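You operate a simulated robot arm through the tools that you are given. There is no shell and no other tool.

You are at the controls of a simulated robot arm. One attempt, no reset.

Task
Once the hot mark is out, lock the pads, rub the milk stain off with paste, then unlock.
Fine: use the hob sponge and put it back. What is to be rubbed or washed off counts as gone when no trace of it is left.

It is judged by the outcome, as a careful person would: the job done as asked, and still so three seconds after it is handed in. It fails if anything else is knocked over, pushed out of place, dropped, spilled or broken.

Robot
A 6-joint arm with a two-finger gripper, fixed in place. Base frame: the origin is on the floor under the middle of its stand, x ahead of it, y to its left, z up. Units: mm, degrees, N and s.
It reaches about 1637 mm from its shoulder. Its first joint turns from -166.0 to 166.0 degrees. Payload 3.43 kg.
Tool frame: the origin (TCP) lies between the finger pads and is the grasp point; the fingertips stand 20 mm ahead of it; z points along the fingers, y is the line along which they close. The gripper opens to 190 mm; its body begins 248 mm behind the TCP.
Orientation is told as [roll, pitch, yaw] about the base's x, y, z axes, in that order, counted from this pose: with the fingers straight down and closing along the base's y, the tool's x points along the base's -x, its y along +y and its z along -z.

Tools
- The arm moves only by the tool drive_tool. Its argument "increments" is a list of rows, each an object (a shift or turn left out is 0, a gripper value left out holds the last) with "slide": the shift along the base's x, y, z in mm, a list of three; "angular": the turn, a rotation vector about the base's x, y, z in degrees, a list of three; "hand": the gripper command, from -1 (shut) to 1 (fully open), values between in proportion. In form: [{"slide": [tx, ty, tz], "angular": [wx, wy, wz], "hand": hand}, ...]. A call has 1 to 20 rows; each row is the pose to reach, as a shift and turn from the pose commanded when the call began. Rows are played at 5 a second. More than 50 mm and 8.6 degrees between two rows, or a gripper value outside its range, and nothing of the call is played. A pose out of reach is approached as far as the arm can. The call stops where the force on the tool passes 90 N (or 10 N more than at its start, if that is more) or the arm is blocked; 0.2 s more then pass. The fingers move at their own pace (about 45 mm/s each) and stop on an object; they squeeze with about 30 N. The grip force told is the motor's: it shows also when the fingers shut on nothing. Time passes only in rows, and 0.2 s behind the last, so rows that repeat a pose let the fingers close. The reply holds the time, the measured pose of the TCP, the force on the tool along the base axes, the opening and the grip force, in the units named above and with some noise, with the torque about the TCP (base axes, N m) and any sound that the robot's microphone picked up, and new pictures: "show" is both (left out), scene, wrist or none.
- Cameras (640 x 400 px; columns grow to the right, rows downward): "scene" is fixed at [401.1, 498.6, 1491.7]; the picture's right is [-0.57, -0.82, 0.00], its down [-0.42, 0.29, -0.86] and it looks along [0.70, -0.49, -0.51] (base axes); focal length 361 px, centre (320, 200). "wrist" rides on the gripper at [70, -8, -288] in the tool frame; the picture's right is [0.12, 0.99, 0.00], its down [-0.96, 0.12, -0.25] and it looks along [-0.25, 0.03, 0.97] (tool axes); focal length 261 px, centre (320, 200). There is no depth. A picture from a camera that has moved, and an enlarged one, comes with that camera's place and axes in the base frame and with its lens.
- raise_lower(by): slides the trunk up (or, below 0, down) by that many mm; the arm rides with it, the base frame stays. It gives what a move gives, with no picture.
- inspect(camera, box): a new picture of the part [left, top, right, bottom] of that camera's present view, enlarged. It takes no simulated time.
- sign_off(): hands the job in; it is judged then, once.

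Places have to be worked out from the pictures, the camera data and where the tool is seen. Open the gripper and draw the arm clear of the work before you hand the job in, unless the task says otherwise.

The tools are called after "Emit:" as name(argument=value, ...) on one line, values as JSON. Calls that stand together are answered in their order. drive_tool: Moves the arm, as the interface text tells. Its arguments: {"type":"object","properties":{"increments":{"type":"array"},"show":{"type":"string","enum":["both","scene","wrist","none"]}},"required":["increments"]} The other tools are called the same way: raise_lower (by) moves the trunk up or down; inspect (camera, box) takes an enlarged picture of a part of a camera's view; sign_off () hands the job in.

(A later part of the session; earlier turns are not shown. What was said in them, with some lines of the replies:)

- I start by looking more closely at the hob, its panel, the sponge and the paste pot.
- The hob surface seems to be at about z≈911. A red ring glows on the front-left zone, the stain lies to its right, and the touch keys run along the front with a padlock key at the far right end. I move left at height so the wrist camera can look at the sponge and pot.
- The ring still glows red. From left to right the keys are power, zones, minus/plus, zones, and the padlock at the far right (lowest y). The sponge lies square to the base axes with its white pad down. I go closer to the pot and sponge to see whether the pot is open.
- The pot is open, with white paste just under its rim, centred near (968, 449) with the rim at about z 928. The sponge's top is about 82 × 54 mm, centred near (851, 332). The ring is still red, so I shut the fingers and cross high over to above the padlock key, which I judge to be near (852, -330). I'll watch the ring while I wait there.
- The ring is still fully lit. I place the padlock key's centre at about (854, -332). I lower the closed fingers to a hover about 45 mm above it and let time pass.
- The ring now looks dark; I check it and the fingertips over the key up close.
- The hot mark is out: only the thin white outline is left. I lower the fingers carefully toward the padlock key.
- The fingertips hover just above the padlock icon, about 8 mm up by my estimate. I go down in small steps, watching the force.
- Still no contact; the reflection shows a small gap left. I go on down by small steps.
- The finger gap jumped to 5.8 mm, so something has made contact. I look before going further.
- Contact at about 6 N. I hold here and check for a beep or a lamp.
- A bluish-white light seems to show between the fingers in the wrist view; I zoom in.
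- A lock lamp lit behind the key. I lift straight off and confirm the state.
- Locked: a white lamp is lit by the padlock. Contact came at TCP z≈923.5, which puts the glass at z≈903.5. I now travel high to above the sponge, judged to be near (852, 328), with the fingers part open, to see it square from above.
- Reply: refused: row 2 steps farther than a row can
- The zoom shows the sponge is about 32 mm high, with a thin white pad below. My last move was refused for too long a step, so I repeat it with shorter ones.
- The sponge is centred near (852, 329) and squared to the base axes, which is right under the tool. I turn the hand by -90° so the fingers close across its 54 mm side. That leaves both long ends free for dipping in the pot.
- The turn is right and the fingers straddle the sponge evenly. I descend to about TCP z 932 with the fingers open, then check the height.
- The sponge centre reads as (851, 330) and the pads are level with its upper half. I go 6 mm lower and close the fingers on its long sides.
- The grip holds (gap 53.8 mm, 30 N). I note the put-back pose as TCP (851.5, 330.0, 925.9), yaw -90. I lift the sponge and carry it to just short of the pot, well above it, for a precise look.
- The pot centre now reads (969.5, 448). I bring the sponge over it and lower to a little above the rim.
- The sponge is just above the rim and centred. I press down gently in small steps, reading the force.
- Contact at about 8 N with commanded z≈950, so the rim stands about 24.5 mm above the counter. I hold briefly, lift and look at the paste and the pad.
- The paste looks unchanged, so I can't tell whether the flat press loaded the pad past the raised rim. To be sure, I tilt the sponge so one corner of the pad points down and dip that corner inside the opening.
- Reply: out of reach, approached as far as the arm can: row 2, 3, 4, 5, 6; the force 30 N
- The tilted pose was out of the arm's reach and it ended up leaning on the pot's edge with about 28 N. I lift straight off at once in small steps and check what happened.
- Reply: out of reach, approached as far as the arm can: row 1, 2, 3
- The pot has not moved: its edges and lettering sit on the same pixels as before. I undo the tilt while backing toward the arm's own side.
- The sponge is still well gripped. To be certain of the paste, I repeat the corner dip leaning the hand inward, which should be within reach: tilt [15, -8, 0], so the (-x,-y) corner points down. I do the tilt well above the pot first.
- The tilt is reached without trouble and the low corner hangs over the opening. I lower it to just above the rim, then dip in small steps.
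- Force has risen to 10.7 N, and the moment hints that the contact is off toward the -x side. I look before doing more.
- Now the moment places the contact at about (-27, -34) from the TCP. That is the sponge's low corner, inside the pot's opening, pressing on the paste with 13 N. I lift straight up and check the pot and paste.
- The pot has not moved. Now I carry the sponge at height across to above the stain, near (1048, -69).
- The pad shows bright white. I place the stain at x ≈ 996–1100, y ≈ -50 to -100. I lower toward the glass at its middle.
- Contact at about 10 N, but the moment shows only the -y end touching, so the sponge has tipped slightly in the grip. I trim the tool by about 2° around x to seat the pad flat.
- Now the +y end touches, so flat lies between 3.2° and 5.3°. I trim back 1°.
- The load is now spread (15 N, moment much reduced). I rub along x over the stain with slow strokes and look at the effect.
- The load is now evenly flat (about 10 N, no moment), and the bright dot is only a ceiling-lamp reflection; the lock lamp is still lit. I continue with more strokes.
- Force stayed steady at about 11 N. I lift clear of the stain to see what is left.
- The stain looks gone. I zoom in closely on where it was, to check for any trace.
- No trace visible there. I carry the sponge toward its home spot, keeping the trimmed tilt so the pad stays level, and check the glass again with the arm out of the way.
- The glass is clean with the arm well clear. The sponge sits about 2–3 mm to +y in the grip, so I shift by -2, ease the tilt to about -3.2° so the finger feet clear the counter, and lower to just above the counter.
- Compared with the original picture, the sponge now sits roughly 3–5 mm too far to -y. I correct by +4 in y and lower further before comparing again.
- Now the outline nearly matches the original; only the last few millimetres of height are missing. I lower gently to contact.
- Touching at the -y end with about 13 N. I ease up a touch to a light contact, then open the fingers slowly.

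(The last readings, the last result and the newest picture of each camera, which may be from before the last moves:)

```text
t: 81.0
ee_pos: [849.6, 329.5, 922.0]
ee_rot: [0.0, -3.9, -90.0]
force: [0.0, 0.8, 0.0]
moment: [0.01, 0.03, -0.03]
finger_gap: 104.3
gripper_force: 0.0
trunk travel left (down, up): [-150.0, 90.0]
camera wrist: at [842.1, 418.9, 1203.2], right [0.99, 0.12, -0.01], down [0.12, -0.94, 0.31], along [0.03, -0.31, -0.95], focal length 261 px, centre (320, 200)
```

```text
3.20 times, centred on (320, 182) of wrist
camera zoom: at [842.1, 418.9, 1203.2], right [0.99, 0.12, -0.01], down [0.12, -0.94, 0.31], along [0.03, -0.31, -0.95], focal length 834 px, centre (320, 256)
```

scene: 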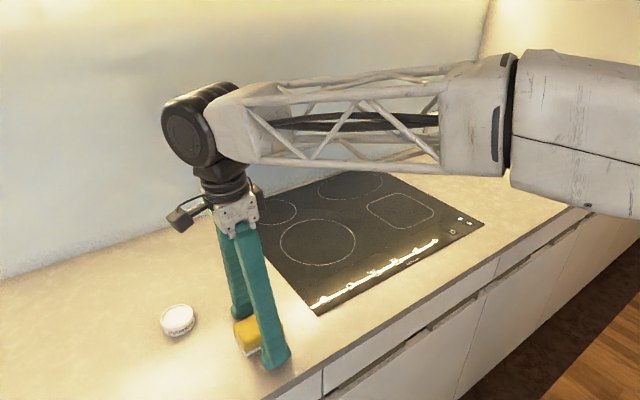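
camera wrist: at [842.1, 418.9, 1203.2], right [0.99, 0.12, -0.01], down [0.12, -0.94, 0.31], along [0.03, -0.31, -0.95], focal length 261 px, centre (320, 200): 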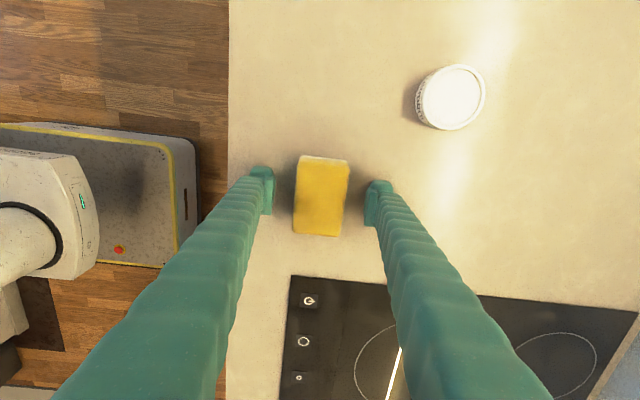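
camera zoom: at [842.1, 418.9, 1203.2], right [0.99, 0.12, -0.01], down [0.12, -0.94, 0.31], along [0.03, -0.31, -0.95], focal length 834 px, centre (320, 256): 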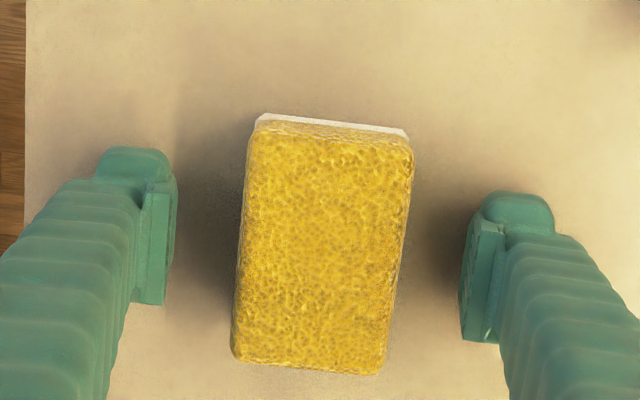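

The sponge rests exactly on its original outline (same corner pixels as in the first picture). I rise straight up and undo the small tilt.

Emit:
drive_tool(increments=[{"slide": [0, 0, 20]}, {"slide": [0, 0, 55]}, {"slide": [0, 0, 95]}, {"slide": [0, 0, 130], "angular": [2, 0, 0]}, {"slide": [0, 0, 150], "angular": [3.9, 0, 0]}, {"slide": [0, 0, 150], "angular": [3.9, 0, 0]}], show="scene")

Emit:
inspect(camera="scene", box=[220, 290, 320, 360])

```text
t: 82.4
ee_pos: [851.0, 329.6, 1070.9]
ee_rot: [0.1, 0.0, -90.0]
force: [-0.4, 0.5, 0.1]
moment: [-0.01, 0.0, 0.02]
finger_gap: 104.3
gripper_force: 0.0
trunk travel left (down, up): [-150.0, 90.0]
```

scene: 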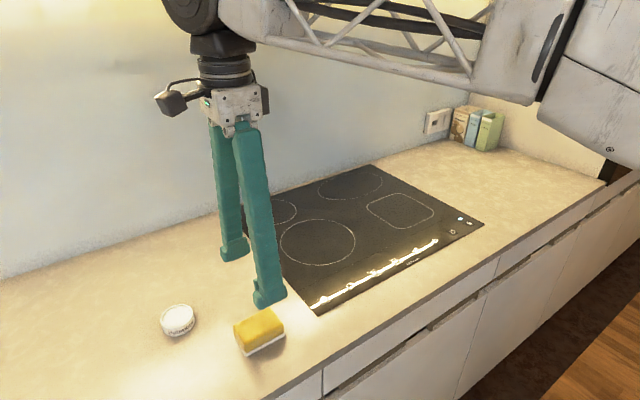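

```text
5.71 times, centred on (270, 325) of scene
camera zoom: at [401.1, 498.6, 1491.7], right [-0.57, -0.82, 0.0], down [-0.42, 0.29, -0.86], along [0.7, -0.49, -0.51], focal length 2063 px, centre (606, -514)
```

zoom: 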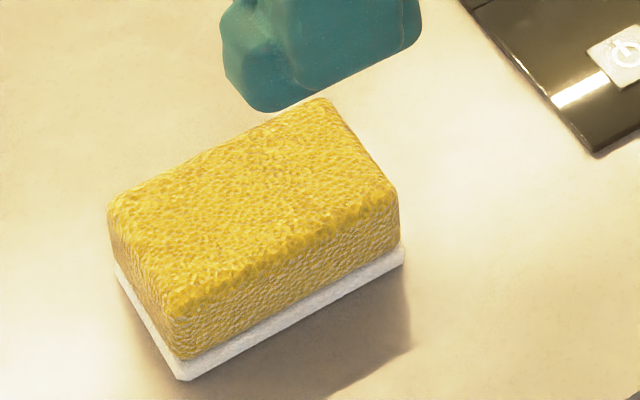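

The sponge is home, matching its original outline. Now I turn the hand back, close the fingers and travel to above the padlock key.

Emit:
drive_tool(increments=[{"slide": [0, -35, 0], "angular": [0, 0, 8], "hand": -1}, {"slide": [0, -70, 0], "angular": [0, 0, 16]}, {"slide": [0, -110, 0], "angular": [0, 0, 24]}, {"slide": [0, -150, 0], "angular": [0, 0, 32]}, {"slide": [0, -190, 0], "angular": [0, 0, 40]}, {"slide": [0, -230, 0], "angular": [0, 0, 48]}, {"slide": [0, -270, 0], "angular": [0, 0, 56]}, {"slide": [0, -310, 0], "angular": [0, 0, 64]}, {"slide": [0, -350, 0], "angular": [0, 0, 72]}, {"slide": [0, -390, 0], "angular": [0, 0, 80]}, {"slide": [0, -430, 0], "angular": [0, 0, 86]}, {"slide": [1, -470, 0], "angular": [0, 0, 90]}, {"slide": [2, -510, 0], "angular": [0, 0, 90]}, {"slide": [3, -550, 0], "angular": [0, 0, 90]}, {"slide": [3, -590, -10], "angular": [0, 0, 90]}, {"slide": [3, -630, -30], "angular": [0, 0, 90]}, {"slide": [3, -662, -60], "angular": [0, 0, 90]}, {"slide": [3, -662, -90], "angular": [0, 0, 90]}, {"slide": [3, -662, -90], "angular": [0, 0, 90]}], show="both")

Emit:
inspect(camera="scene", box=[430, 180, 510, 240])

Emit:
inspect(camera="wrist", box=[280, 150, 400, 225])

Emit:
inspect(camera="scene", box=[220, 160, 500, 335])

```text
t: 86.4
ee_pos: [853.0, -334.1, 979.7]
ee_rot: [0.0, -0.1, 0.0]
force: [-0.1, 0.5, -0.4]
moment: [-0.02, 0.01, -0.01]
finger_gap: 0.2
gripper_force: 30.4
trunk travel left (down, up): [-150.0, 90.0]
camera wrist: at [784.0, -343.1, 1267.2], right [-0.12, 0.99, 0.0], down [0.96, 0.12, 0.25], along [0.25, 0.03, -0.97], focal length 261 px, centre (320, 200)
```

scene: 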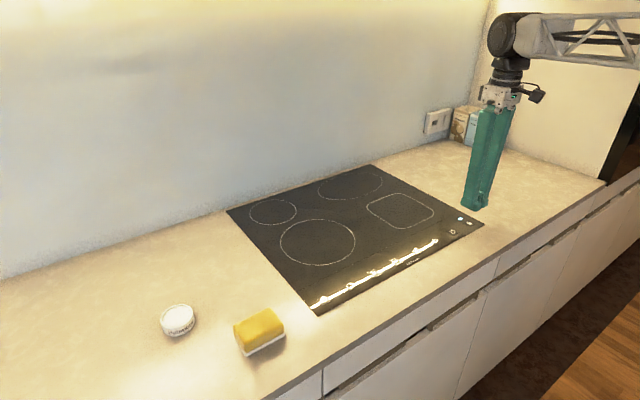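
wrist: 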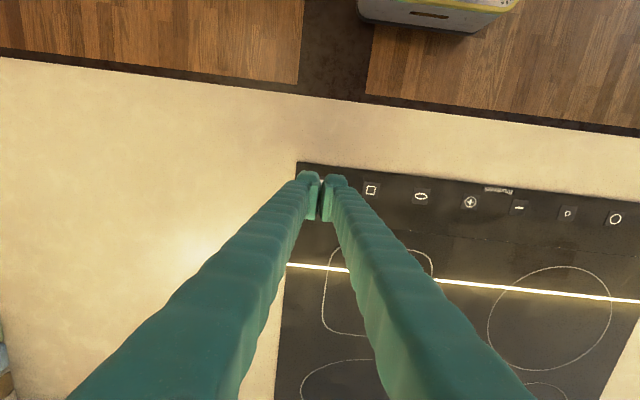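

```text
6.67 times, centred on (470, 210) of scene
camera zoom: at [401.1, 498.6, 1491.7], right [-0.57, -0.82, 0.0], down [-0.42, 0.29, -0.86], along [0.7, -0.49, -0.51], focal length 2407 px, centre (-680, 133)
```

zoom: 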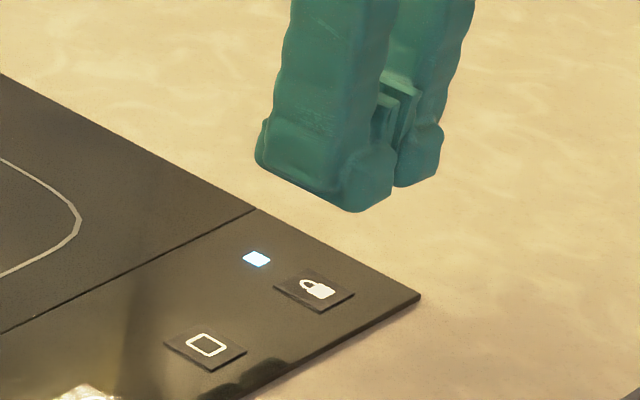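

```text
5.33 times, centred on (340, 188) of wrist
camera zoom: at [784.0, -343.1, 1267.2], right [-0.12, 0.99, 0.0], down [0.96, 0.12, 0.25], along [0.25, 0.03, -0.97], focal length 1390 px, centre (213, 267)
```

zoom: 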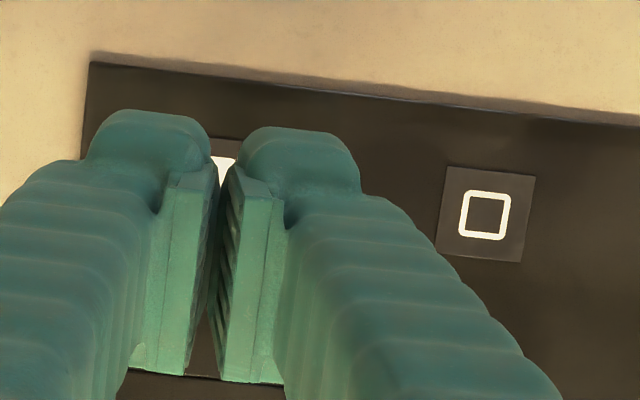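

```text
2.29 times, centred on (360, 248) of scene
camera zoom: at [401.1, 498.6, 1491.7], right [-0.57, -0.82, 0.0], down [-0.42, 0.29, -0.86], along [0.7, -0.49, -0.51], focal length 825 px, centre (229, 91)
```

zoom: 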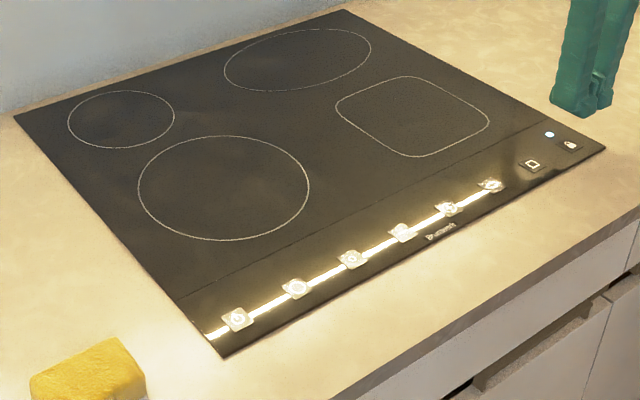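

The glass is clean across the whole hob and the lock lamp is still lit. I lower onto the padlock key again, quickly at first, then in small steps.

Emit:
drive_tool(increments=[{"slide": [1, 1, -25]}, {"slide": [1, 1, -42]}, {"slide": [1, 1, -50]}, {"slide": [1, 1, -52]}, {"slide": [1, 1, -52]}], show="none")

```text
t: 87.6
ee_pos: [854.7, -331.9, 930.8]
ee_rot: [0.0, 0.0, 0.0]
force: [-0.4, -0.8, 0.2]
moment: [0.02, -0.03, -0.01]
finger_gap: 0.1
gripper_force: 30.7
trunk travel left (down, up): [-150.0, 90.0]
```

Emit:
drive_tool(increments=[{"slide": [0, 0, -2]}, {"slide": [0, 0, -4]}, {"slide": [0, 0, -4]}], show="none")

```text
t: 88.4
ee_pos: [855.1, -332.2, 928.2]
ee_rot: [0.0, 0.0, 0.0]
force: [0.0, 0.3, -0.8]
moment: [0.01, 0.02, -0.01]
finger_gap: 0.2
gripper_force: 29.3
trunk travel left (down, up): [-150.0, 90.0]
```

Emit:
drive_tool(increments=[{"slide": [0, 0, -1]}, {"slide": [0, 0, -2]}, {"slide": [0, 0, -2]}], show="none")

```text
t: 89.2
ee_pos: [854.7, -330.9, 924.6]
ee_rot: [0.0, 0.1, 0.0]
force: [-0.1, 0.2, 0.4]
moment: [0.02, -0.02, -0.04]
finger_gap: 0.0
gripper_force: 30.3
trunk travel left (down, up): [-150.0, 90.0]
```

Emit:
drive_tool(increments=[{"slide": [0, 0, -0.7]}, {"slide": [0, 0, -1.4]}, {"slide": [0, 0, -1.4]}], show="none")

Emit:
inspect(camera="wrist", box=[290, 180, 350, 230])

```text
t: 90.0
ee_pos: [854.7, -331.5, 923.4]
ee_rot: [0.0, -0.2, -0.1]
force: [3.8, -0.6, 12.7]
moment: [-0.04, -0.02, -0.04]
finger_gap: 6.1
gripper_force: 34.3
trunk travel left (down, up): [-150.0, 90.0]
```

```text
8.00 times, centred on (320, 205) of wrist
camera zoom: at [784.0, -340.5, 1210.2], right [-0.12, 0.99, 0.0], down [0.96, 0.12, 0.25], along [0.25, 0.03, -0.97], focal length 2085 px, centre (320, 160)
```

zoom: 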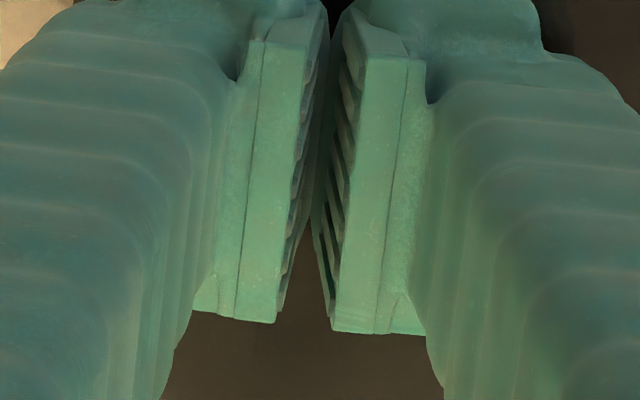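

The lamp between the fingers has gone dark, so the pads are unlocked. I lift straight off at once and confirm.

Emit:
drive_tool(increments=[{"slide": [0, 0, 6]}, {"slide": [0, 0, 25]}, {"slide": [0, 0, 60]}, {"slide": [0, 0, 100]}, {"slide": [0, 0, 100]}], show="both")

Emit:
inspect(camera="scene", box=[380, 180, 500, 255])

```text
t: 91.2
ee_pos: [855.0, -330.1, 1023.0]
ee_rot: [0.0, 0.0, 0.1]
force: [-0.2, 0.1, 0.1]
moment: [-0.03, 0.02, -0.03]
finger_gap: 0.0
gripper_force: 33.7
trunk travel left (down, up): [-150.0, 90.0]
camera wrist: at [785.1, -339.1, 1310.5], right [-0.12, 0.99, 0.0], down [0.96, 0.12, 0.25], along [0.25, 0.03, -0.97], focal length 261 px, centre (320, 200)
```

scene: 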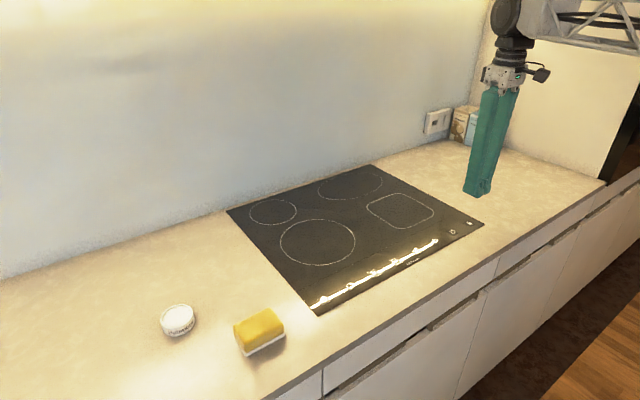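
wrist: 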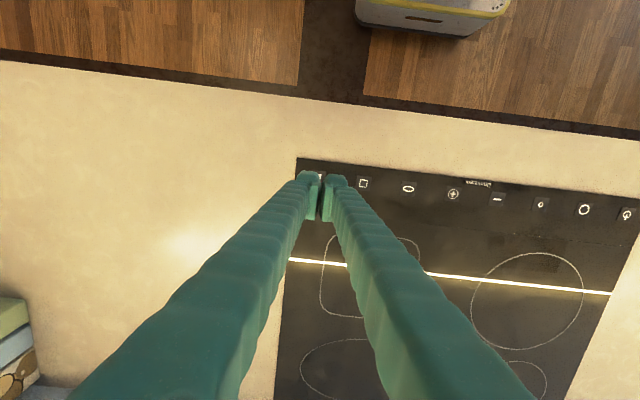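

```text
5.33 times, centred on (440, 218) of scene
camera zoom: at [401.1, 498.6, 1491.7], right [-0.57, -0.82, 0.0], down [-0.42, 0.29, -0.86], along [0.7, -0.49, -0.51], focal length 1926 px, centre (-320, 107)
```

zoom: 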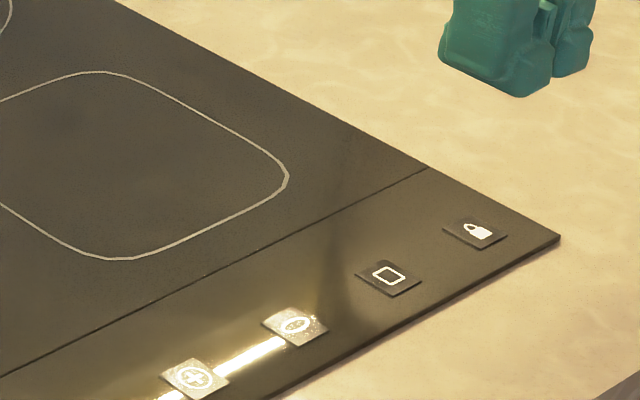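

The lock lamp is off, so the pads are unlocked. I open the gripper, draw the arm back up to about its starting pose and make a last check of everything.

Emit:
drive_tool(increments=[{"slide": [-5, 10, 35]}, {"slide": [-15, 30, 75], "hand": 0.3}, {"slide": [-25, 60, 110], "hand": 0.6}, {"slide": [-35, 95, 140], "hand": 1}, {"slide": [-45, 132, 165], "hand": 1}, {"slide": [-57, 170, 185], "hand": 1}, {"slide": [-70, 208, 200], "hand": 1}, {"slide": [-83, 247, 210], "hand": 1}, {"slide": [-97, 286, 218], "hand": 1}, {"slide": [-111, 325, 224], "hand": 1}, {"slide": [-125, 364, 228], "hand": 1}, {"slide": [-140, 403, 230], "hand": 1}, {"slide": [-140, 403, 230], "hand": 1}], show="both")

Emit:
inspect(camera="wrist", box=[130, 170, 380, 326])

Emit:
inspect(camera="scene", box=[140, 280, 300, 380])

Emit:
inspect(camera="wrist", box=[215, 235, 295, 300])

```text
t: 94.0
ee_pos: [714.7, 70.5, 1254.4]
ee_rot: [0.0, 0.0, 0.0]
force: [0.6, 0.3, 0.7]
moment: [0.05, 0.0, -0.01]
finger_gap: 189.9
gripper_force: 0.1
trunk travel left (down, up): [-150.0, 90.0]
camera wrist: at [644.5, 61.3, 1541.0], right [-0.12, 0.99, 0.0], down [0.96, 0.11, 0.25], along [0.25, 0.03, -0.97], focal length 261 px, centre (320, 200)
```

scene: 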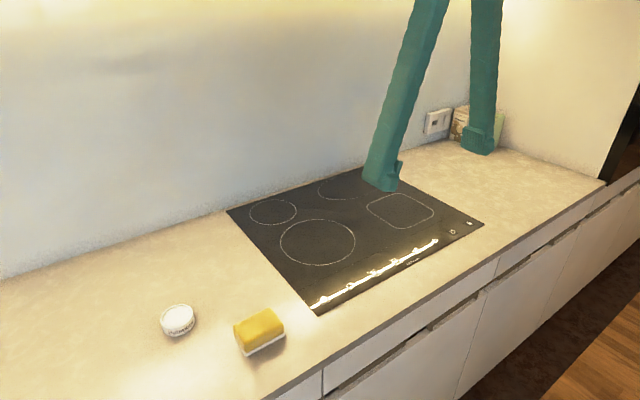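
wrist: 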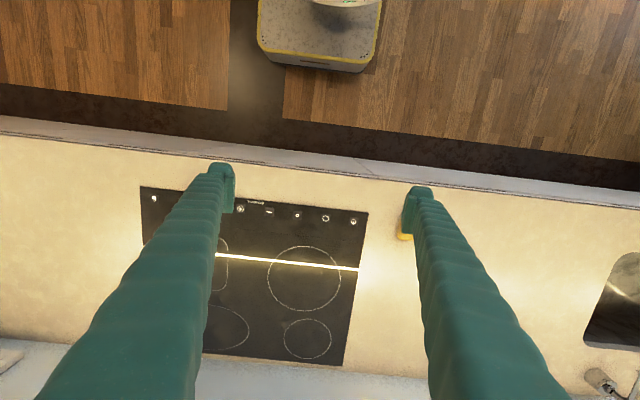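

```text
2.56 times, centred on (255, 248) of wrist
camera zoom: at [644.5, 61.3, 1541.0], right [-0.12, 0.99, 0.0], down [0.96, 0.11, 0.25], along [0.25, 0.03, -0.97], focal length 667 px, centre (486, 77)
```

zoom: 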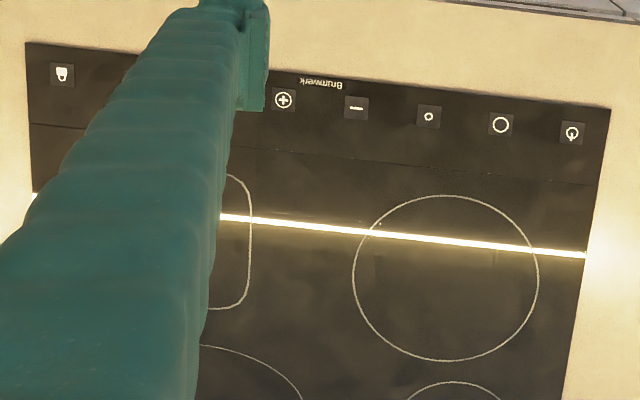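

```text
4.00 times, centred on (220, 330) of scene
camera zoom: at [401.1, 498.6, 1491.7], right [-0.57, -0.82, 0.0], down [-0.42, 0.29, -0.86], along [0.7, -0.49, -0.51], focal length 1444 px, centre (720, -320)
```

zoom: 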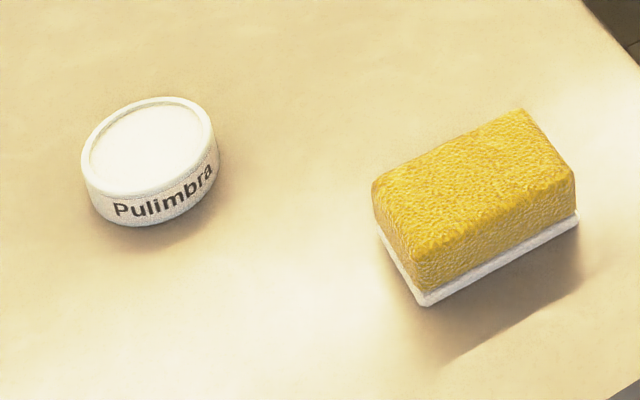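

```text
6.15 times, centred on (255, 268) of wrist
camera zoom: at [644.5, 61.3, 1541.0], right [-0.12, 0.99, 0.0], down [0.96, 0.11, 0.25], along [0.25, 0.03, -0.97], focal length 1604 px, centre (720, -215)
```

zoom: 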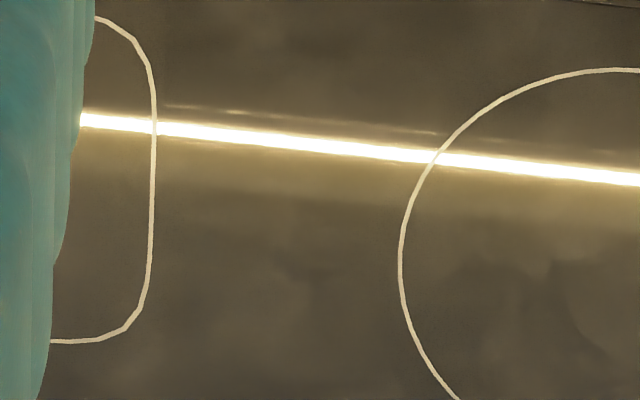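

From both cameras the stain area is clean and the ring and lock lamp are dark. The sponge and pot sit on the same pixels as at the start, and the arm is clear with the gripper open. I hand the job in.

Emit:
sign_off()

```text
The job is handed in.
```

The milk stain is off the hob with no trace left in either camera view. I handed the job in.

- **Order:** I waited for the red ring to go dark, then locked the pads at the padlock key (its lamp lit). I rubbed the stain off with the hob sponge and unlocked again (the lamp went out).
- **Paste:** I pressed the sponge flat on the open pot, then dipped one corner inside the rim. The paste surface didn't visibly change, so I went by the force readings and by the stain coming off.
- **One slip:** My first attempt to tilt the sponge for dipping went beyond the arm's reach, and it leaned on the pot's edge with about 28 N. I lifted off at once; the pot had not moved.
- **Put back:** The sponge is back on its original outline and the pot is where it was. The sponge's white pad looks brighter than before, so it probably still has some paste on it.

The arm is back near its starting pose, clear of the work, with the gripper open.
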